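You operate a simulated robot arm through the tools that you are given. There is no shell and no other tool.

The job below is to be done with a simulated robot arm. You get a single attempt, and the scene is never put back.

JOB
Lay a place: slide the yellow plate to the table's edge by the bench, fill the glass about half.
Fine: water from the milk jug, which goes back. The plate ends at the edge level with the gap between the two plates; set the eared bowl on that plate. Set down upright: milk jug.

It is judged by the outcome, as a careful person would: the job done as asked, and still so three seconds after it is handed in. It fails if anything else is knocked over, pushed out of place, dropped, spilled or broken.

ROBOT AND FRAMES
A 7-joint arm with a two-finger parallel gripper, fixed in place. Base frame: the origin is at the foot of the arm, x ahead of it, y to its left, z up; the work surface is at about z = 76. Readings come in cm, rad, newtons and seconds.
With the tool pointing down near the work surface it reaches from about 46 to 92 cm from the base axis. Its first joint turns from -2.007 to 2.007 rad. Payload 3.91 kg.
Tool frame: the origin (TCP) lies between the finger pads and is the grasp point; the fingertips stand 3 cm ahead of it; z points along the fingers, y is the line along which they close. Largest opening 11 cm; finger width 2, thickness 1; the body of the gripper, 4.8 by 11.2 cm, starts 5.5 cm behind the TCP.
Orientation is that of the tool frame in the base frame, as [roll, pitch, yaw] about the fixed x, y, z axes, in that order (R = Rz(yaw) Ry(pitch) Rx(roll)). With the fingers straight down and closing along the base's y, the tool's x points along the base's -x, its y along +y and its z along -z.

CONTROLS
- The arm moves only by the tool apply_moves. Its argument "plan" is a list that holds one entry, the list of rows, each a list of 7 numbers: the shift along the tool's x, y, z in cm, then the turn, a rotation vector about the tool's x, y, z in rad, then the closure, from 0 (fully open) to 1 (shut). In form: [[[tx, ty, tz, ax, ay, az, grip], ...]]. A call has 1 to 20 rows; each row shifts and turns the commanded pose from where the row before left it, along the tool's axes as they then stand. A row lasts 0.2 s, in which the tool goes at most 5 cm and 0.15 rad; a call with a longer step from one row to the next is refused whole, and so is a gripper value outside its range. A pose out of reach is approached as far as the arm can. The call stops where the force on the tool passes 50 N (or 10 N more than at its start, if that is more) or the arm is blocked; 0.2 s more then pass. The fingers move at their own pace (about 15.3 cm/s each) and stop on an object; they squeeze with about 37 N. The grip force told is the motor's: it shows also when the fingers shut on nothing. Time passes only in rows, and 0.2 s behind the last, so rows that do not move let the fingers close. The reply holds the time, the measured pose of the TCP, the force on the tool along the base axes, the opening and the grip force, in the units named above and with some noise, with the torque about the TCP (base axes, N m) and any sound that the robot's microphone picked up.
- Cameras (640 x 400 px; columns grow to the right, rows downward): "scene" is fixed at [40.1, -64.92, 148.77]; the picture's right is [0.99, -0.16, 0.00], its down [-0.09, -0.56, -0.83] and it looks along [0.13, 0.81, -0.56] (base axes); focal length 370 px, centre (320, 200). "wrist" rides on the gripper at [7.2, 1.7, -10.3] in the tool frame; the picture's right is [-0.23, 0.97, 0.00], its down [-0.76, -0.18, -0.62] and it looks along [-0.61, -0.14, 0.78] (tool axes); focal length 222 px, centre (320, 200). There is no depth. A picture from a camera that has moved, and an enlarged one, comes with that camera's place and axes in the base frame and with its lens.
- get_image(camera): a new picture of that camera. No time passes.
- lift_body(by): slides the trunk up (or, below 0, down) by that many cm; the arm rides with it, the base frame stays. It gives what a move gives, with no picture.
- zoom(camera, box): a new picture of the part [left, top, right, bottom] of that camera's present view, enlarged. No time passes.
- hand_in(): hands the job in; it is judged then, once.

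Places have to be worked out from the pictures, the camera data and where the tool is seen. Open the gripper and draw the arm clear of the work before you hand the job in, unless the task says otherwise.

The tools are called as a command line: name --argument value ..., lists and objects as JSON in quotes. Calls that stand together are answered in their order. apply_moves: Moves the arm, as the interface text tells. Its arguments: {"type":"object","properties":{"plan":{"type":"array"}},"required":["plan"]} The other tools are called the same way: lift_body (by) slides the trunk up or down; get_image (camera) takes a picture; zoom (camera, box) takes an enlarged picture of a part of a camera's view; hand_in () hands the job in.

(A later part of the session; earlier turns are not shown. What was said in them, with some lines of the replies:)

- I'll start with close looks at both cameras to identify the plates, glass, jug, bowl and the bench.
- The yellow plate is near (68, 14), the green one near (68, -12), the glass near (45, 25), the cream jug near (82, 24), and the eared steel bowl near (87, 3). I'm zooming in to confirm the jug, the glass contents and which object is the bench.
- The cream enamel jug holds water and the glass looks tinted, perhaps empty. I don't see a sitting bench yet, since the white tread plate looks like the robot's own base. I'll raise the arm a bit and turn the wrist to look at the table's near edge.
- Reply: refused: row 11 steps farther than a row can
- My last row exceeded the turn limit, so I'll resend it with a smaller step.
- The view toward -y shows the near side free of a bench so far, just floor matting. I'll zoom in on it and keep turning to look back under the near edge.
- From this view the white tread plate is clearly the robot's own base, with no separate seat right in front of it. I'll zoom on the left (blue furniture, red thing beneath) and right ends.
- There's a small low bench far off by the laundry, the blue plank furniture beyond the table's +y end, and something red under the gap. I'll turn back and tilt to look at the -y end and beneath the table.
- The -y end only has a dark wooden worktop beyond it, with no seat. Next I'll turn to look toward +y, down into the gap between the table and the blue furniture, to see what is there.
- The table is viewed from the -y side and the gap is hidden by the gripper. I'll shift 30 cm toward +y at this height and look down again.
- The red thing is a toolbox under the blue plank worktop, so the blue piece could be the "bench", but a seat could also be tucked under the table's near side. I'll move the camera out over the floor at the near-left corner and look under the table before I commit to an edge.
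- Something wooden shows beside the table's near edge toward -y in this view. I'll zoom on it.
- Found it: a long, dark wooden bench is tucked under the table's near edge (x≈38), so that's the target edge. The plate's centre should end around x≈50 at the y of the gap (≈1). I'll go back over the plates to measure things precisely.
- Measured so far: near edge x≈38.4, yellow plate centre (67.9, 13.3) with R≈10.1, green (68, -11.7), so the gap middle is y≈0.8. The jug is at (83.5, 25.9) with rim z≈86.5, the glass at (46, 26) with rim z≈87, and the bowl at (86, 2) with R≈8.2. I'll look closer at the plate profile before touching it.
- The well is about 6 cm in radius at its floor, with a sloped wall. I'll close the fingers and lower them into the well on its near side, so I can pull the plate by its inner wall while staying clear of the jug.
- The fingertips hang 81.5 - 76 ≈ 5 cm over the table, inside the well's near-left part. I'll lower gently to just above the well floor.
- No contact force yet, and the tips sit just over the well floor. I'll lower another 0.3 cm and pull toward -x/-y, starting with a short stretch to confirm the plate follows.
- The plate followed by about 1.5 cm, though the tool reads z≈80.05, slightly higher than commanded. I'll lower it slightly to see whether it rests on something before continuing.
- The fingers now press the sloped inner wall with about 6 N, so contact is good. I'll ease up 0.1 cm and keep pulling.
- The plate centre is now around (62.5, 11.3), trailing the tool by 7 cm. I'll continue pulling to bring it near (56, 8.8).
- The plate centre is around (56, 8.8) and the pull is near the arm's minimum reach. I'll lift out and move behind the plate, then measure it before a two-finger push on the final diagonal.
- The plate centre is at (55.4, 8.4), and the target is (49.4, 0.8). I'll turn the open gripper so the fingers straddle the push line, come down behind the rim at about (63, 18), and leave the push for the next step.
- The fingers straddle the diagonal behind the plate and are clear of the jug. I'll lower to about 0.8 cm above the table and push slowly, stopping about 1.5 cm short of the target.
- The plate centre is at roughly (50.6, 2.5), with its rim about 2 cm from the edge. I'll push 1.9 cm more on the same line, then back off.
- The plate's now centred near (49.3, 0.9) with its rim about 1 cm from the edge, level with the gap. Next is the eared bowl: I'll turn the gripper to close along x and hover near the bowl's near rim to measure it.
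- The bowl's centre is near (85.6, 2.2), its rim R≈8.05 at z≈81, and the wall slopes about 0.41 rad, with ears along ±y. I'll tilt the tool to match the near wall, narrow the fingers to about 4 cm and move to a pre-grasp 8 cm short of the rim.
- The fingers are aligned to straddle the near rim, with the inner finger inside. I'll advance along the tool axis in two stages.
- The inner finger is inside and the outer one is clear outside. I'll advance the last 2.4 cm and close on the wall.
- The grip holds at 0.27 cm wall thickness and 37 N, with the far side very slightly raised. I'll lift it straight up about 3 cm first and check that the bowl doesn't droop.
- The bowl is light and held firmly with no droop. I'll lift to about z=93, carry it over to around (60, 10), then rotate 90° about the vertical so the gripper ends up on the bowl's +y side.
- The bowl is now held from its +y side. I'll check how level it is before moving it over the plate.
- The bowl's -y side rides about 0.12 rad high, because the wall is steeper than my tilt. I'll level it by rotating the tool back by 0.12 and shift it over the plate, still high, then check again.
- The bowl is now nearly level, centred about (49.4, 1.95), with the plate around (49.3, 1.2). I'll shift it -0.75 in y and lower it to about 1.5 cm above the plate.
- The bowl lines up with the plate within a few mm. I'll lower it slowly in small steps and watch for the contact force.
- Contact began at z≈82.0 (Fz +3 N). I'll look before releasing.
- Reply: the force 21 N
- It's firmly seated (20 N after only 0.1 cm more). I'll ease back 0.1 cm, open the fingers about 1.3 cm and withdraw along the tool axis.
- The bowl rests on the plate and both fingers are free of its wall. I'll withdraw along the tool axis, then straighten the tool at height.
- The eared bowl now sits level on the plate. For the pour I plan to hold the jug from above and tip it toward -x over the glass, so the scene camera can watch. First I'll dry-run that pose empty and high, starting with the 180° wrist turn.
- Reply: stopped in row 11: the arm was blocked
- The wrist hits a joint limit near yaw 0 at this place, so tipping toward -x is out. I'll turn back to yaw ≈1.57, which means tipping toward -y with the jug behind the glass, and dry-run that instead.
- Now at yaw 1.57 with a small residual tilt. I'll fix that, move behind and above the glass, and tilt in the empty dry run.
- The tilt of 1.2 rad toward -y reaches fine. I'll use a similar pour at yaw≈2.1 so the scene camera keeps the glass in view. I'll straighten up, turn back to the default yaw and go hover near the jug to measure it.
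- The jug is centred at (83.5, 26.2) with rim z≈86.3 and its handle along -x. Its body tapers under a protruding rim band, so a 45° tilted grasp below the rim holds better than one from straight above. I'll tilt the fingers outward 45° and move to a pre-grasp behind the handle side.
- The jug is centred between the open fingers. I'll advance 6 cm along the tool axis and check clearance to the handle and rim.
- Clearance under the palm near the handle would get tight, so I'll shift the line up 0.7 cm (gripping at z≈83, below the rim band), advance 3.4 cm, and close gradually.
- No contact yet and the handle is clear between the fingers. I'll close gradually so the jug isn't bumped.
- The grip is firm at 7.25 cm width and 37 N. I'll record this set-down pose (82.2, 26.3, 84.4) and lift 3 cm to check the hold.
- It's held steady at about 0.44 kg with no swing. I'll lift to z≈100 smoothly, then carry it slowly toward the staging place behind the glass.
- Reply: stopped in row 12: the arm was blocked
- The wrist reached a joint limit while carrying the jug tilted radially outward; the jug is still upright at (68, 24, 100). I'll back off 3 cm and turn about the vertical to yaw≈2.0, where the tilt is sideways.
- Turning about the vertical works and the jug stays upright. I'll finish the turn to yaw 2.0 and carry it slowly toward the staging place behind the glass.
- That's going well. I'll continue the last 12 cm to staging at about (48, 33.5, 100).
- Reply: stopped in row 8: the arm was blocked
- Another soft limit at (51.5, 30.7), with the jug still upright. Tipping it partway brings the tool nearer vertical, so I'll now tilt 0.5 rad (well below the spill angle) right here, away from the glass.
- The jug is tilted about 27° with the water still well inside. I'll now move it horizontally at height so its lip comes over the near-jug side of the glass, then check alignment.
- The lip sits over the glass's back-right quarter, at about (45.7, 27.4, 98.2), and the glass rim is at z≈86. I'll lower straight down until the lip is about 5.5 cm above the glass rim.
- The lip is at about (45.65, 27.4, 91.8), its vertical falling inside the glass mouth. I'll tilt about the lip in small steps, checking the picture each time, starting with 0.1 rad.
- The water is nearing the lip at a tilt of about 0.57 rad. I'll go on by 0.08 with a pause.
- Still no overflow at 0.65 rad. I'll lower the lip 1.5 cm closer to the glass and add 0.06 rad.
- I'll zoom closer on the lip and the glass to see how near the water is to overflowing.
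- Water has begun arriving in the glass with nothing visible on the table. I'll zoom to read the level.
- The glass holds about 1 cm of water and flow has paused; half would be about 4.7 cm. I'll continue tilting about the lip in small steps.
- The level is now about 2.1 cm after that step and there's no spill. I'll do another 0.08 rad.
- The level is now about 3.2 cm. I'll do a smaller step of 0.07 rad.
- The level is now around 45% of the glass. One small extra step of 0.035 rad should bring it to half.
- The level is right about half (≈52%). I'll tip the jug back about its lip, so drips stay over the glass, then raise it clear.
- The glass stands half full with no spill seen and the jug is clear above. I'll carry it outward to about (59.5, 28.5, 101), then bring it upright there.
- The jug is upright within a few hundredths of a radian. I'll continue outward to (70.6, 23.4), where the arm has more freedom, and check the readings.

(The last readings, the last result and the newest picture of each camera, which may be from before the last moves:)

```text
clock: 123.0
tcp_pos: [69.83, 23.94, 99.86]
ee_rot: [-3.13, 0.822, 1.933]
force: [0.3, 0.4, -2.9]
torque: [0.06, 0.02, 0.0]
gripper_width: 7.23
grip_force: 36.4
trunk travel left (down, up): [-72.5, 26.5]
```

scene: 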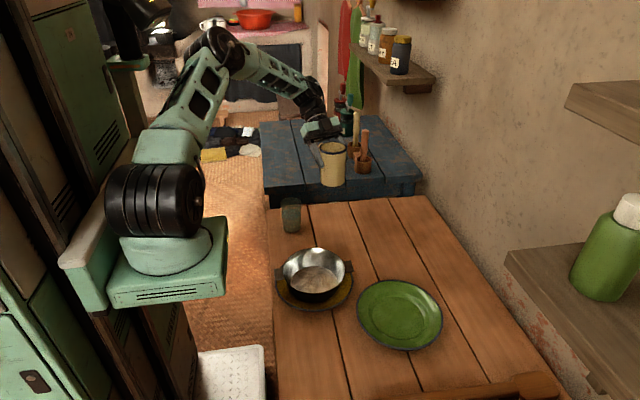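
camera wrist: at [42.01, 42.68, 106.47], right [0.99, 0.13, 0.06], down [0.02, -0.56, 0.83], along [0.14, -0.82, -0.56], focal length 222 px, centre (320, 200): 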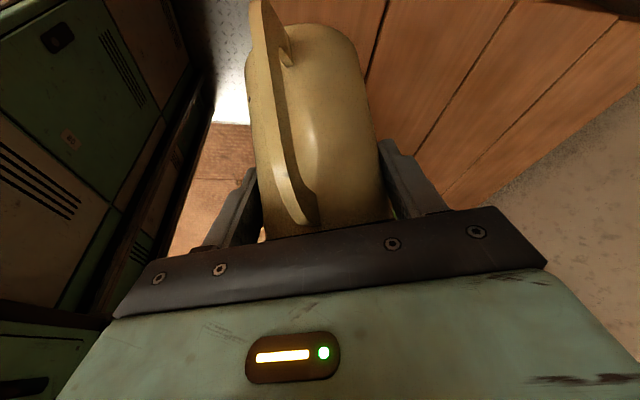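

The commanded pose has the jug leaning back 0.037 rad, so I'll correct that small tilt, move outward a bit, and turn back about the vertical to the original yaw.

apply_moves --plan '[[[0, 0, 0, -0.016, 0.037, 0, 1], [-0.1, 1.0, 0.1, 0, 0, 0, 1], [-0.172, 2.05, 0.172, 0, 0, 0, 1], [-0.172, 2.05, 0.172, 0, 0, 0, 1], [-0.1, 1.0, 0.1, 0, 0, 0, 1], [0, 0, 0, -0.071, 0, -0.071, 1], [0, 0, 0, -0.071, 0, -0.071, 1], [0, 0, 0, -0.071, 0, -0.071, 1], [0, 0, 0, -0.071, 0, -0.071, 1], [0, 0, 0, -0.071, 0, -0.071, 1], [0, 0, 0, -0.071, 0, -0.071, 1], [0, 0, 0, -0.071, 0, -0.071, 1], [0, 0, 0, -0.071, 0, -0.071, 1], [0, 0, 0, -0.071, 0, -0.071, 1], [0, 0, 0, -0.071, 0, -0.071, 1], [0, 0, 0, -0.071, 0, -0.071, 1], [0, 0, 0, -0.071, 0, -0.071, 1], [0, 0, 0, 0, 0, 0, 1]]]'

get_image --camera "scene"

```text
clock: 126.8
tcp_pos: [75.59, 25.48, 99.59]
ee_rot: [3.139, 0.792, -3.14]
force: [0.7, 0.8, -3.1]
torque: [0.02, 0.03, 0.04]
gripper_width: 7.25
grip_force: 37.3
trunk travel left (down, up): [-72.5, 26.5]
```

```text
taken
```

scene: 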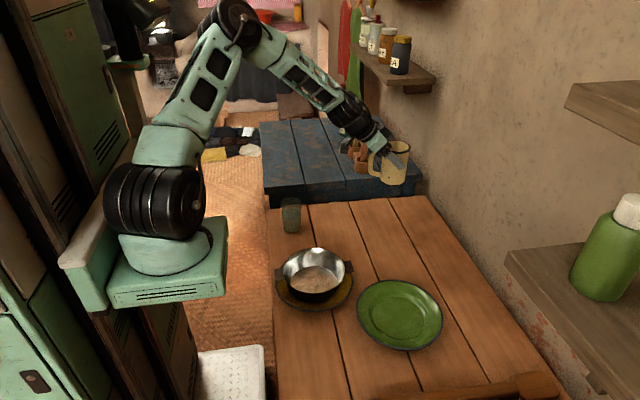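

Back at the original heading. I'll move over the original spot (82.2, 26.3) and lower to 2 cm above set-down height.

apply_moves --plan '[[[-0.7, 0.12, 0.7, 0, 0.007, 0, 1], [-1.18, 0.21, 1.18, 0, 0, 0, 1], [-1.18, 0.21, 1.18, 0, 0, 0, 1], [-1.18, 0.21, 1.18, 0, 0, 0, 1], [-0.47, 0.1, 0.47, 0, 0, 0, 1], [0.7, 0, 0.7, 0, 0, 0, 1], [1.333, 0, 1.333, 0, 0, 0, 1], [1.333, 0, 1.333, 0, 0, 0, 1], [1.333, 0, 1.333, 0, 0, 0, 1], [1.333, 0, 1.333, 0, 0, 0, 1], [1.333, 0, 1.333, 0, 0, 0, 1], [1.333, 0, 1.333, 0, 0, 0, 1], [0.633, 0, 0.633, 0, 0, 0, 1], [0, 0, 0, 0, 0, 0, 1]]]'

zoom --camera "scene" --box '[360, 160, 440, 230]'

```text
clock: 129.8
tcp_pos: [82.45, 26.41, 86.39]
ee_rot: [3.141, 0.783, 3.14]
force: [1.2, 0.3, -3.3]
torque: [-0.02, 0.05, -0.01]
gripper_width: 7.24
grip_force: 36.7
trunk travel left (down, up): [-72.5, 26.5]
```

```text
5.71 times, centred on (400, 195) of scene
camera zoom: at [40.1, -64.92, 148.77], right [0.99, -0.16, 0.0], down [-0.09, -0.56, -0.83], along [0.13, 0.81, -0.56], focal length 2113 px, centre (-137, 229)
```

zoom: 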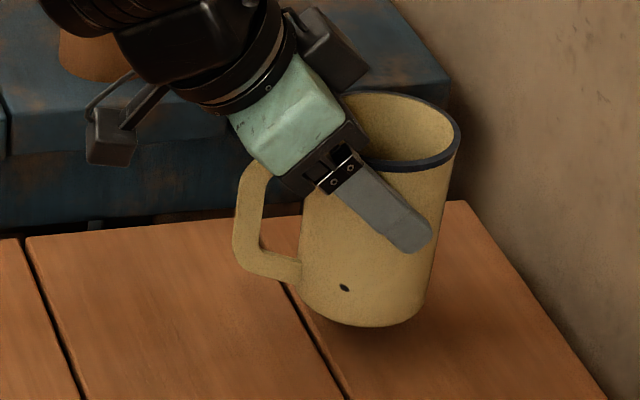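

The jug hangs upright 2 cm above its old spot. I'll shift -0.2 cm in x and lower gently, watching for contact.

apply_moves --plan '[[[0.14, 0, -0.14, 0, 0, 0, 1], [0.5, 0, 0.5, 0, 0, 0, 1], [0.5, 0, 0.5, 0, 0, 0, 1], [0.3, 0, 0.3, 0, 0, 0, 1], [0, 0, 0, 0, 0, 0, 1]]]'

apply_moves --plan '[[[0.1, 0, 0.1, 0, 0, 0, 1], [0, 0, 0, 0, 0, 0, 1]]]'

```text
clock: 131.0
tcp_pos: [82.11, 26.33, 84.56]
ee_rot: [3.139, 0.783, -3.141]
force: [-1.0, -0.2, -3.4]
torque: [-0.01, 0.01, -0.04]
gripper_width: 7.24
grip_force: 37.0
trunk travel left (down, up): [-72.5, 26.5]
```

```text
clock: 131.6
tcp_pos: [82.22, 26.27, 84.62]
ee_rot: [3.139, 0.782, -3.141]
force: [0.3, 0.1, -3.5]
torque: [-0.01, 0.01, -0.03]
gripper_width: 7.23
grip_force: 37.4
trunk travel left (down, up): [-72.5, 26.5]
```

Still hanging freely (-3.4 N) at z≈84.5. I'll lower in further small steps.

apply_moves --plan '[[[0.1, 0, 0.1, 0, 0, 0, 1], [0, 0, 0, 0, 0, 0, 1]]]'

apply_moves --plan '[[[0.08, 0, 0.08, 0, 0, 0, 1], [0, 0, 0, 0, 0, 0, 1]]]'

```text
clock: 132.2
tcp_pos: [82.09, 26.23, 84.33]
ee_rot: [3.14, 0.781, -3.141]
force: [0.7, -0.1, -2.8]
torque: [-0.03, 0.03, 0.01]
gripper_width: 7.24
grip_force: 37.5
trunk travel left (down, up): [-72.5, 26.5]
```

```text
clock: 132.8
tcp_pos: [82.16, 26.37, 84.31]
ee_rot: [3.139, 0.784, -3.141]
force: [-0.4, -0.4, 0.8]
torque: [-0.02, -0.06, -0.03]
gripper_width: 7.24
grip_force: 36.8
trunk travel left (down, up): [-72.5, 26.5]
```

The weight is now on the table (Fz +0.8). I'll open the fingers in steps and check that the jug stands.

apply_moves --plan '[[[0, 0, 0, 0, 0, 0, 0.33], [0, 0, 0, 0, 0, 0, 0.28], [0, 0, 0, 0, 0, 0, 0.2], [0, 0, 0, 0, 0, 0, 0], [0, 0, 0, 0, 0, 0, 0], [0, 0, 0, 0, 0, 0, 0]]]'

zoom --camera "scene" --box '[360, 160, 440, 230]'

get_image --camera "wrist"

```text
clock: 134.2
tcp_pos: [82.09, 26.48, 84.34]
ee_rot: [3.14, 0.785, 3.142]
force: [-0.1, -0.4, -0.8]
torque: [-0.02, 0.0, -0.03]
gripper_width: 11.0
grip_force: 0.1
trunk travel left (down, up): [-72.5, 26.5]
```

```text
5.71 times, centred on (400, 195) of scene
camera zoom: at [40.1, -64.92, 148.77], right [0.99, -0.16, 0.0], down [-0.09, -0.56, -0.83], along [0.13, 0.81, -0.56], focal length 2113 px, centre (-137, 229)
```

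zoom: 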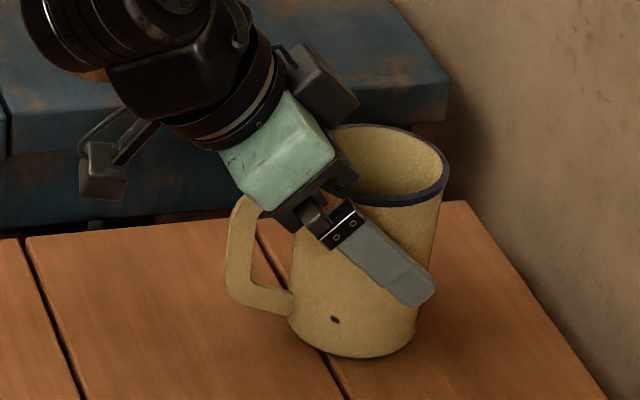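

```text
taken
camera wrist: at [69.72, 28.06, 86.57], right [0.16, 0.97, 0.16], down [0.1, -0.18, 0.98], along [0.98, -0.14, -0.13], focal length 222 px, centre (320, 200)
```

wrist: 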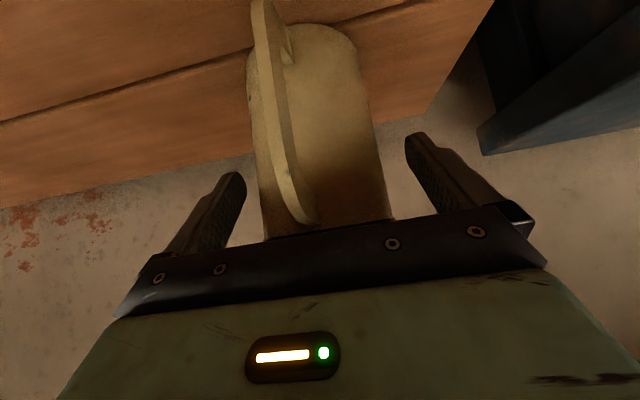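

The jug stands upright on its spot within about 3 mm. I'll withdraw straight back along the tool axis, then rise and straighten the tool.

apply_moves --plan '[[[0, 0, -1, 0, 0, 0, 0], [0, 0, -2, 0, 0, 0, 0], [0, 0, -3, 0, 0, 0, 0], [0, 0, -4, 0, 0, 0, 0], [0, 0, -4, 0, 0, 0, 0], [-2, 0, -2, 0, 0, 0, 0], [-2, 0, -2, 0, 0, 0, 0], [-2, 0, -2, 0, 0.13, 0, 0], [0, 0, 0, 0, 0.13, 0, 0], [0, 0, 0, 0, 0.13, 0, 0], [0, 0, 0, 0, 0.13, 0, 0], [0, 0, 0, 0, 0.13, 0, 0], [0, 0, 0, 0, 0.13, 0, 0], [0, 0, 0, 0, 0, 0, 0]]]'

get_image --camera "scene"

zoom --camera "scene" --box '[380, 175, 440, 225]'

zoom --camera "scene" --box '[260, 185, 400, 310]'

```text
clock: 137.2
tcp_pos: [72.25, 26.27, 102.49]
ee_rot: [3.14, 0.001, -3.141]
force: [-0.5, -0.4, 0.0]
torque: [-0.03, -0.01, 0.03]
gripper_width: 10.99
grip_force: 0.1
trunk travel left (down, up): [-72.5, 26.5]
```

```text
taken
```

scene: 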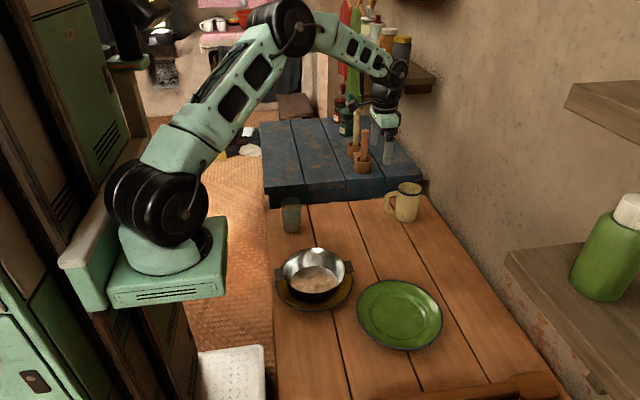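

```text
8.00 times, centred on (410, 200) of scene
camera zoom: at [40.1, -64.92, 148.77], right [0.99, -0.16, 0.0], down [-0.09, -0.56, -0.83], along [0.13, 0.81, -0.56], focal length 2958 px, centre (-400, 200)
```

zoom: 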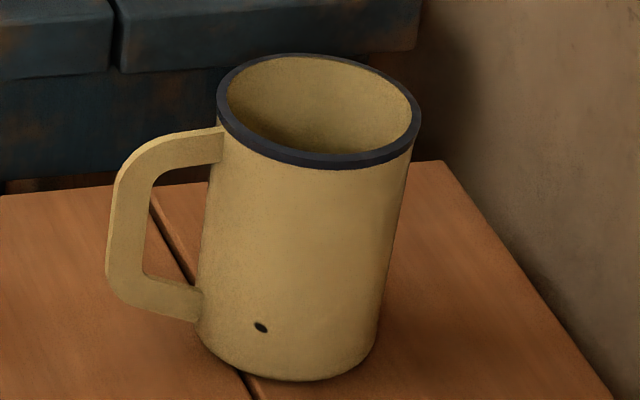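

```text
3.20 times, centred on (330, 248) of scene
camera zoom: at [40.1, -64.92, 148.77], right [0.99, -0.16, 0.0], down [-0.09, -0.56, -0.83], along [0.13, 0.81, -0.56], focal length 1183 px, centre (288, 48)
```

zoom: 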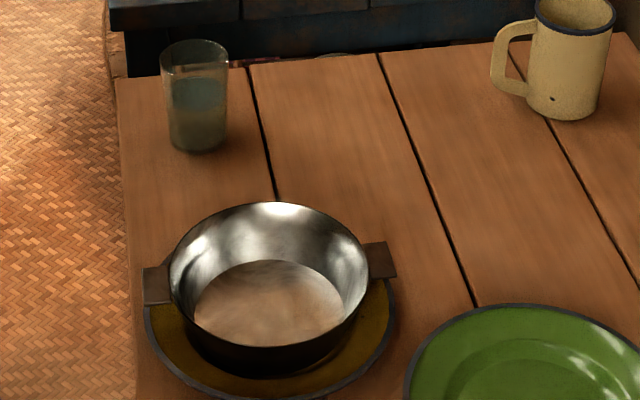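

The jug is back upright within about 2–3 mm of its spot, the glass is half full, and the bowl sits on the plate at the edge. I'll retreat the arm to its starting height and pose, then do a last check.

apply_moves --plan '[[[0, 0, -3.8, 0, 0, 0, 0], [0, 0, -3.8, 0, 0, 0, 0], [0, 0, -3.8, 0, 0, 0, 0], [0, 0, -3.9, 0, 0, 0, 0], [2.13, -3.5, 0, 0, 0, 0, 0], [2.13, -3.5, 0, 0, 0, 0, 0], [2.13, -3.5, 0, 0, 0, 0, 0], [2.13, -3.5, 0, 0, 0, 0, 0], [2.13, -3.5, 0, 0, 0, 0, 0], [2.13, -3.5, 0, 0, 0, 0, 0], [2.13, -3.5, 0, 0, 0, 0, 0], [2.13, -3.5, 0, 0, 0, 0, 0], [2.13, -3.5, 0, 0, 0, 0, 0], [0, 0, 0, 0, 0, 0, 0]]]'

get_image --camera "scene"

get_image --camera "wrist"

zoom --camera "scene" --box '[275, 190, 310, 240]'

```text
clock: 140.2
tcp_pos: [53.07, -5.4, 118.06]
ee_rot: [3.14, 0.004, -3.138]
force: [0.0, -0.1, -0.5]
torque: [-0.02, 0.04, 0.0]
gripper_width: 11.01
grip_force: 0.1
trunk travel left (down, up): [-72.5, 26.5]
```

```text
taken
```

scene: 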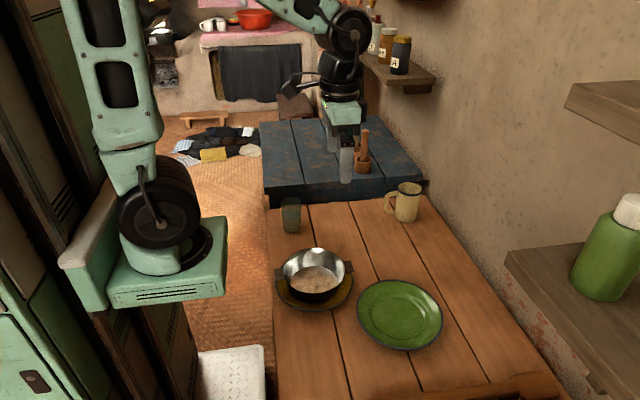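

```text
taken
camera wrist: at [45.86, -3.62, 128.37], right [0.23, 0.97, 0.0], down [0.76, -0.18, 0.63], along [0.61, -0.14, -0.78], focal length 222 px, centre (320, 200)
```

wrist: 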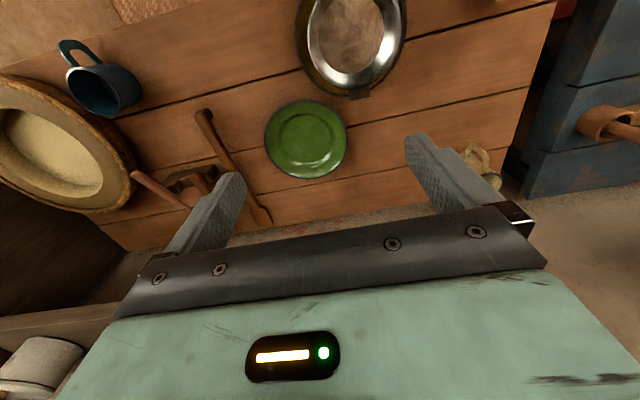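

```text
8.00 times, centred on (292, 215) of scene
camera zoom: at [40.1, -64.92, 148.77], right [0.99, -0.16, 0.0], down [-0.09, -0.56, -0.83], along [0.13, 0.81, -0.56], focal length 2958 px, centre (540, 80)
```

zoom: 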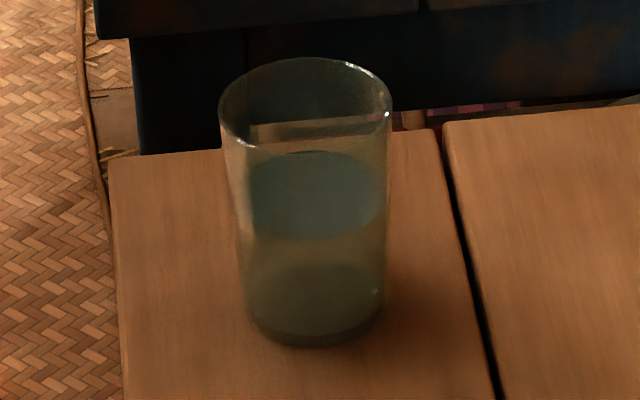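

Everything checks out: the glass is about half full and unmoved, the bowl sits level on the yellow plate at the bench-side edge level with the gap, and the jug is back upright. The green plate is undisturbed and the gripper is open and clear, so I'm handing in.

hand_in

```text
The job is handed in.
```

The place is laid and the job is handed in. I don't have the judge's verdict, so these are my last checks from the cameras:

- **Yellow plate:** it sits at the table edge by the bench, its rim about 1 cm in from the edge. Its centre is level with the middle of the gap between the two plates, to within about a centimetre. The bench was tucked under the table, so I had to look for it before choosing the edge.
- **Eared bowl:** it rests level on the plate, with its ears now pointing toward and away from the edge.
- **Glass:** it's about half full (roughly 52% of its height) with water from the milk jug. I saw no spill, and the glass hasn't moved.
- **Milk jug:** it's back upright, about 2–3 mm from where it started.
- **Everything else:** I saw no change to the green plate or the other items. The gripper is open and the arm is back at its starting position.
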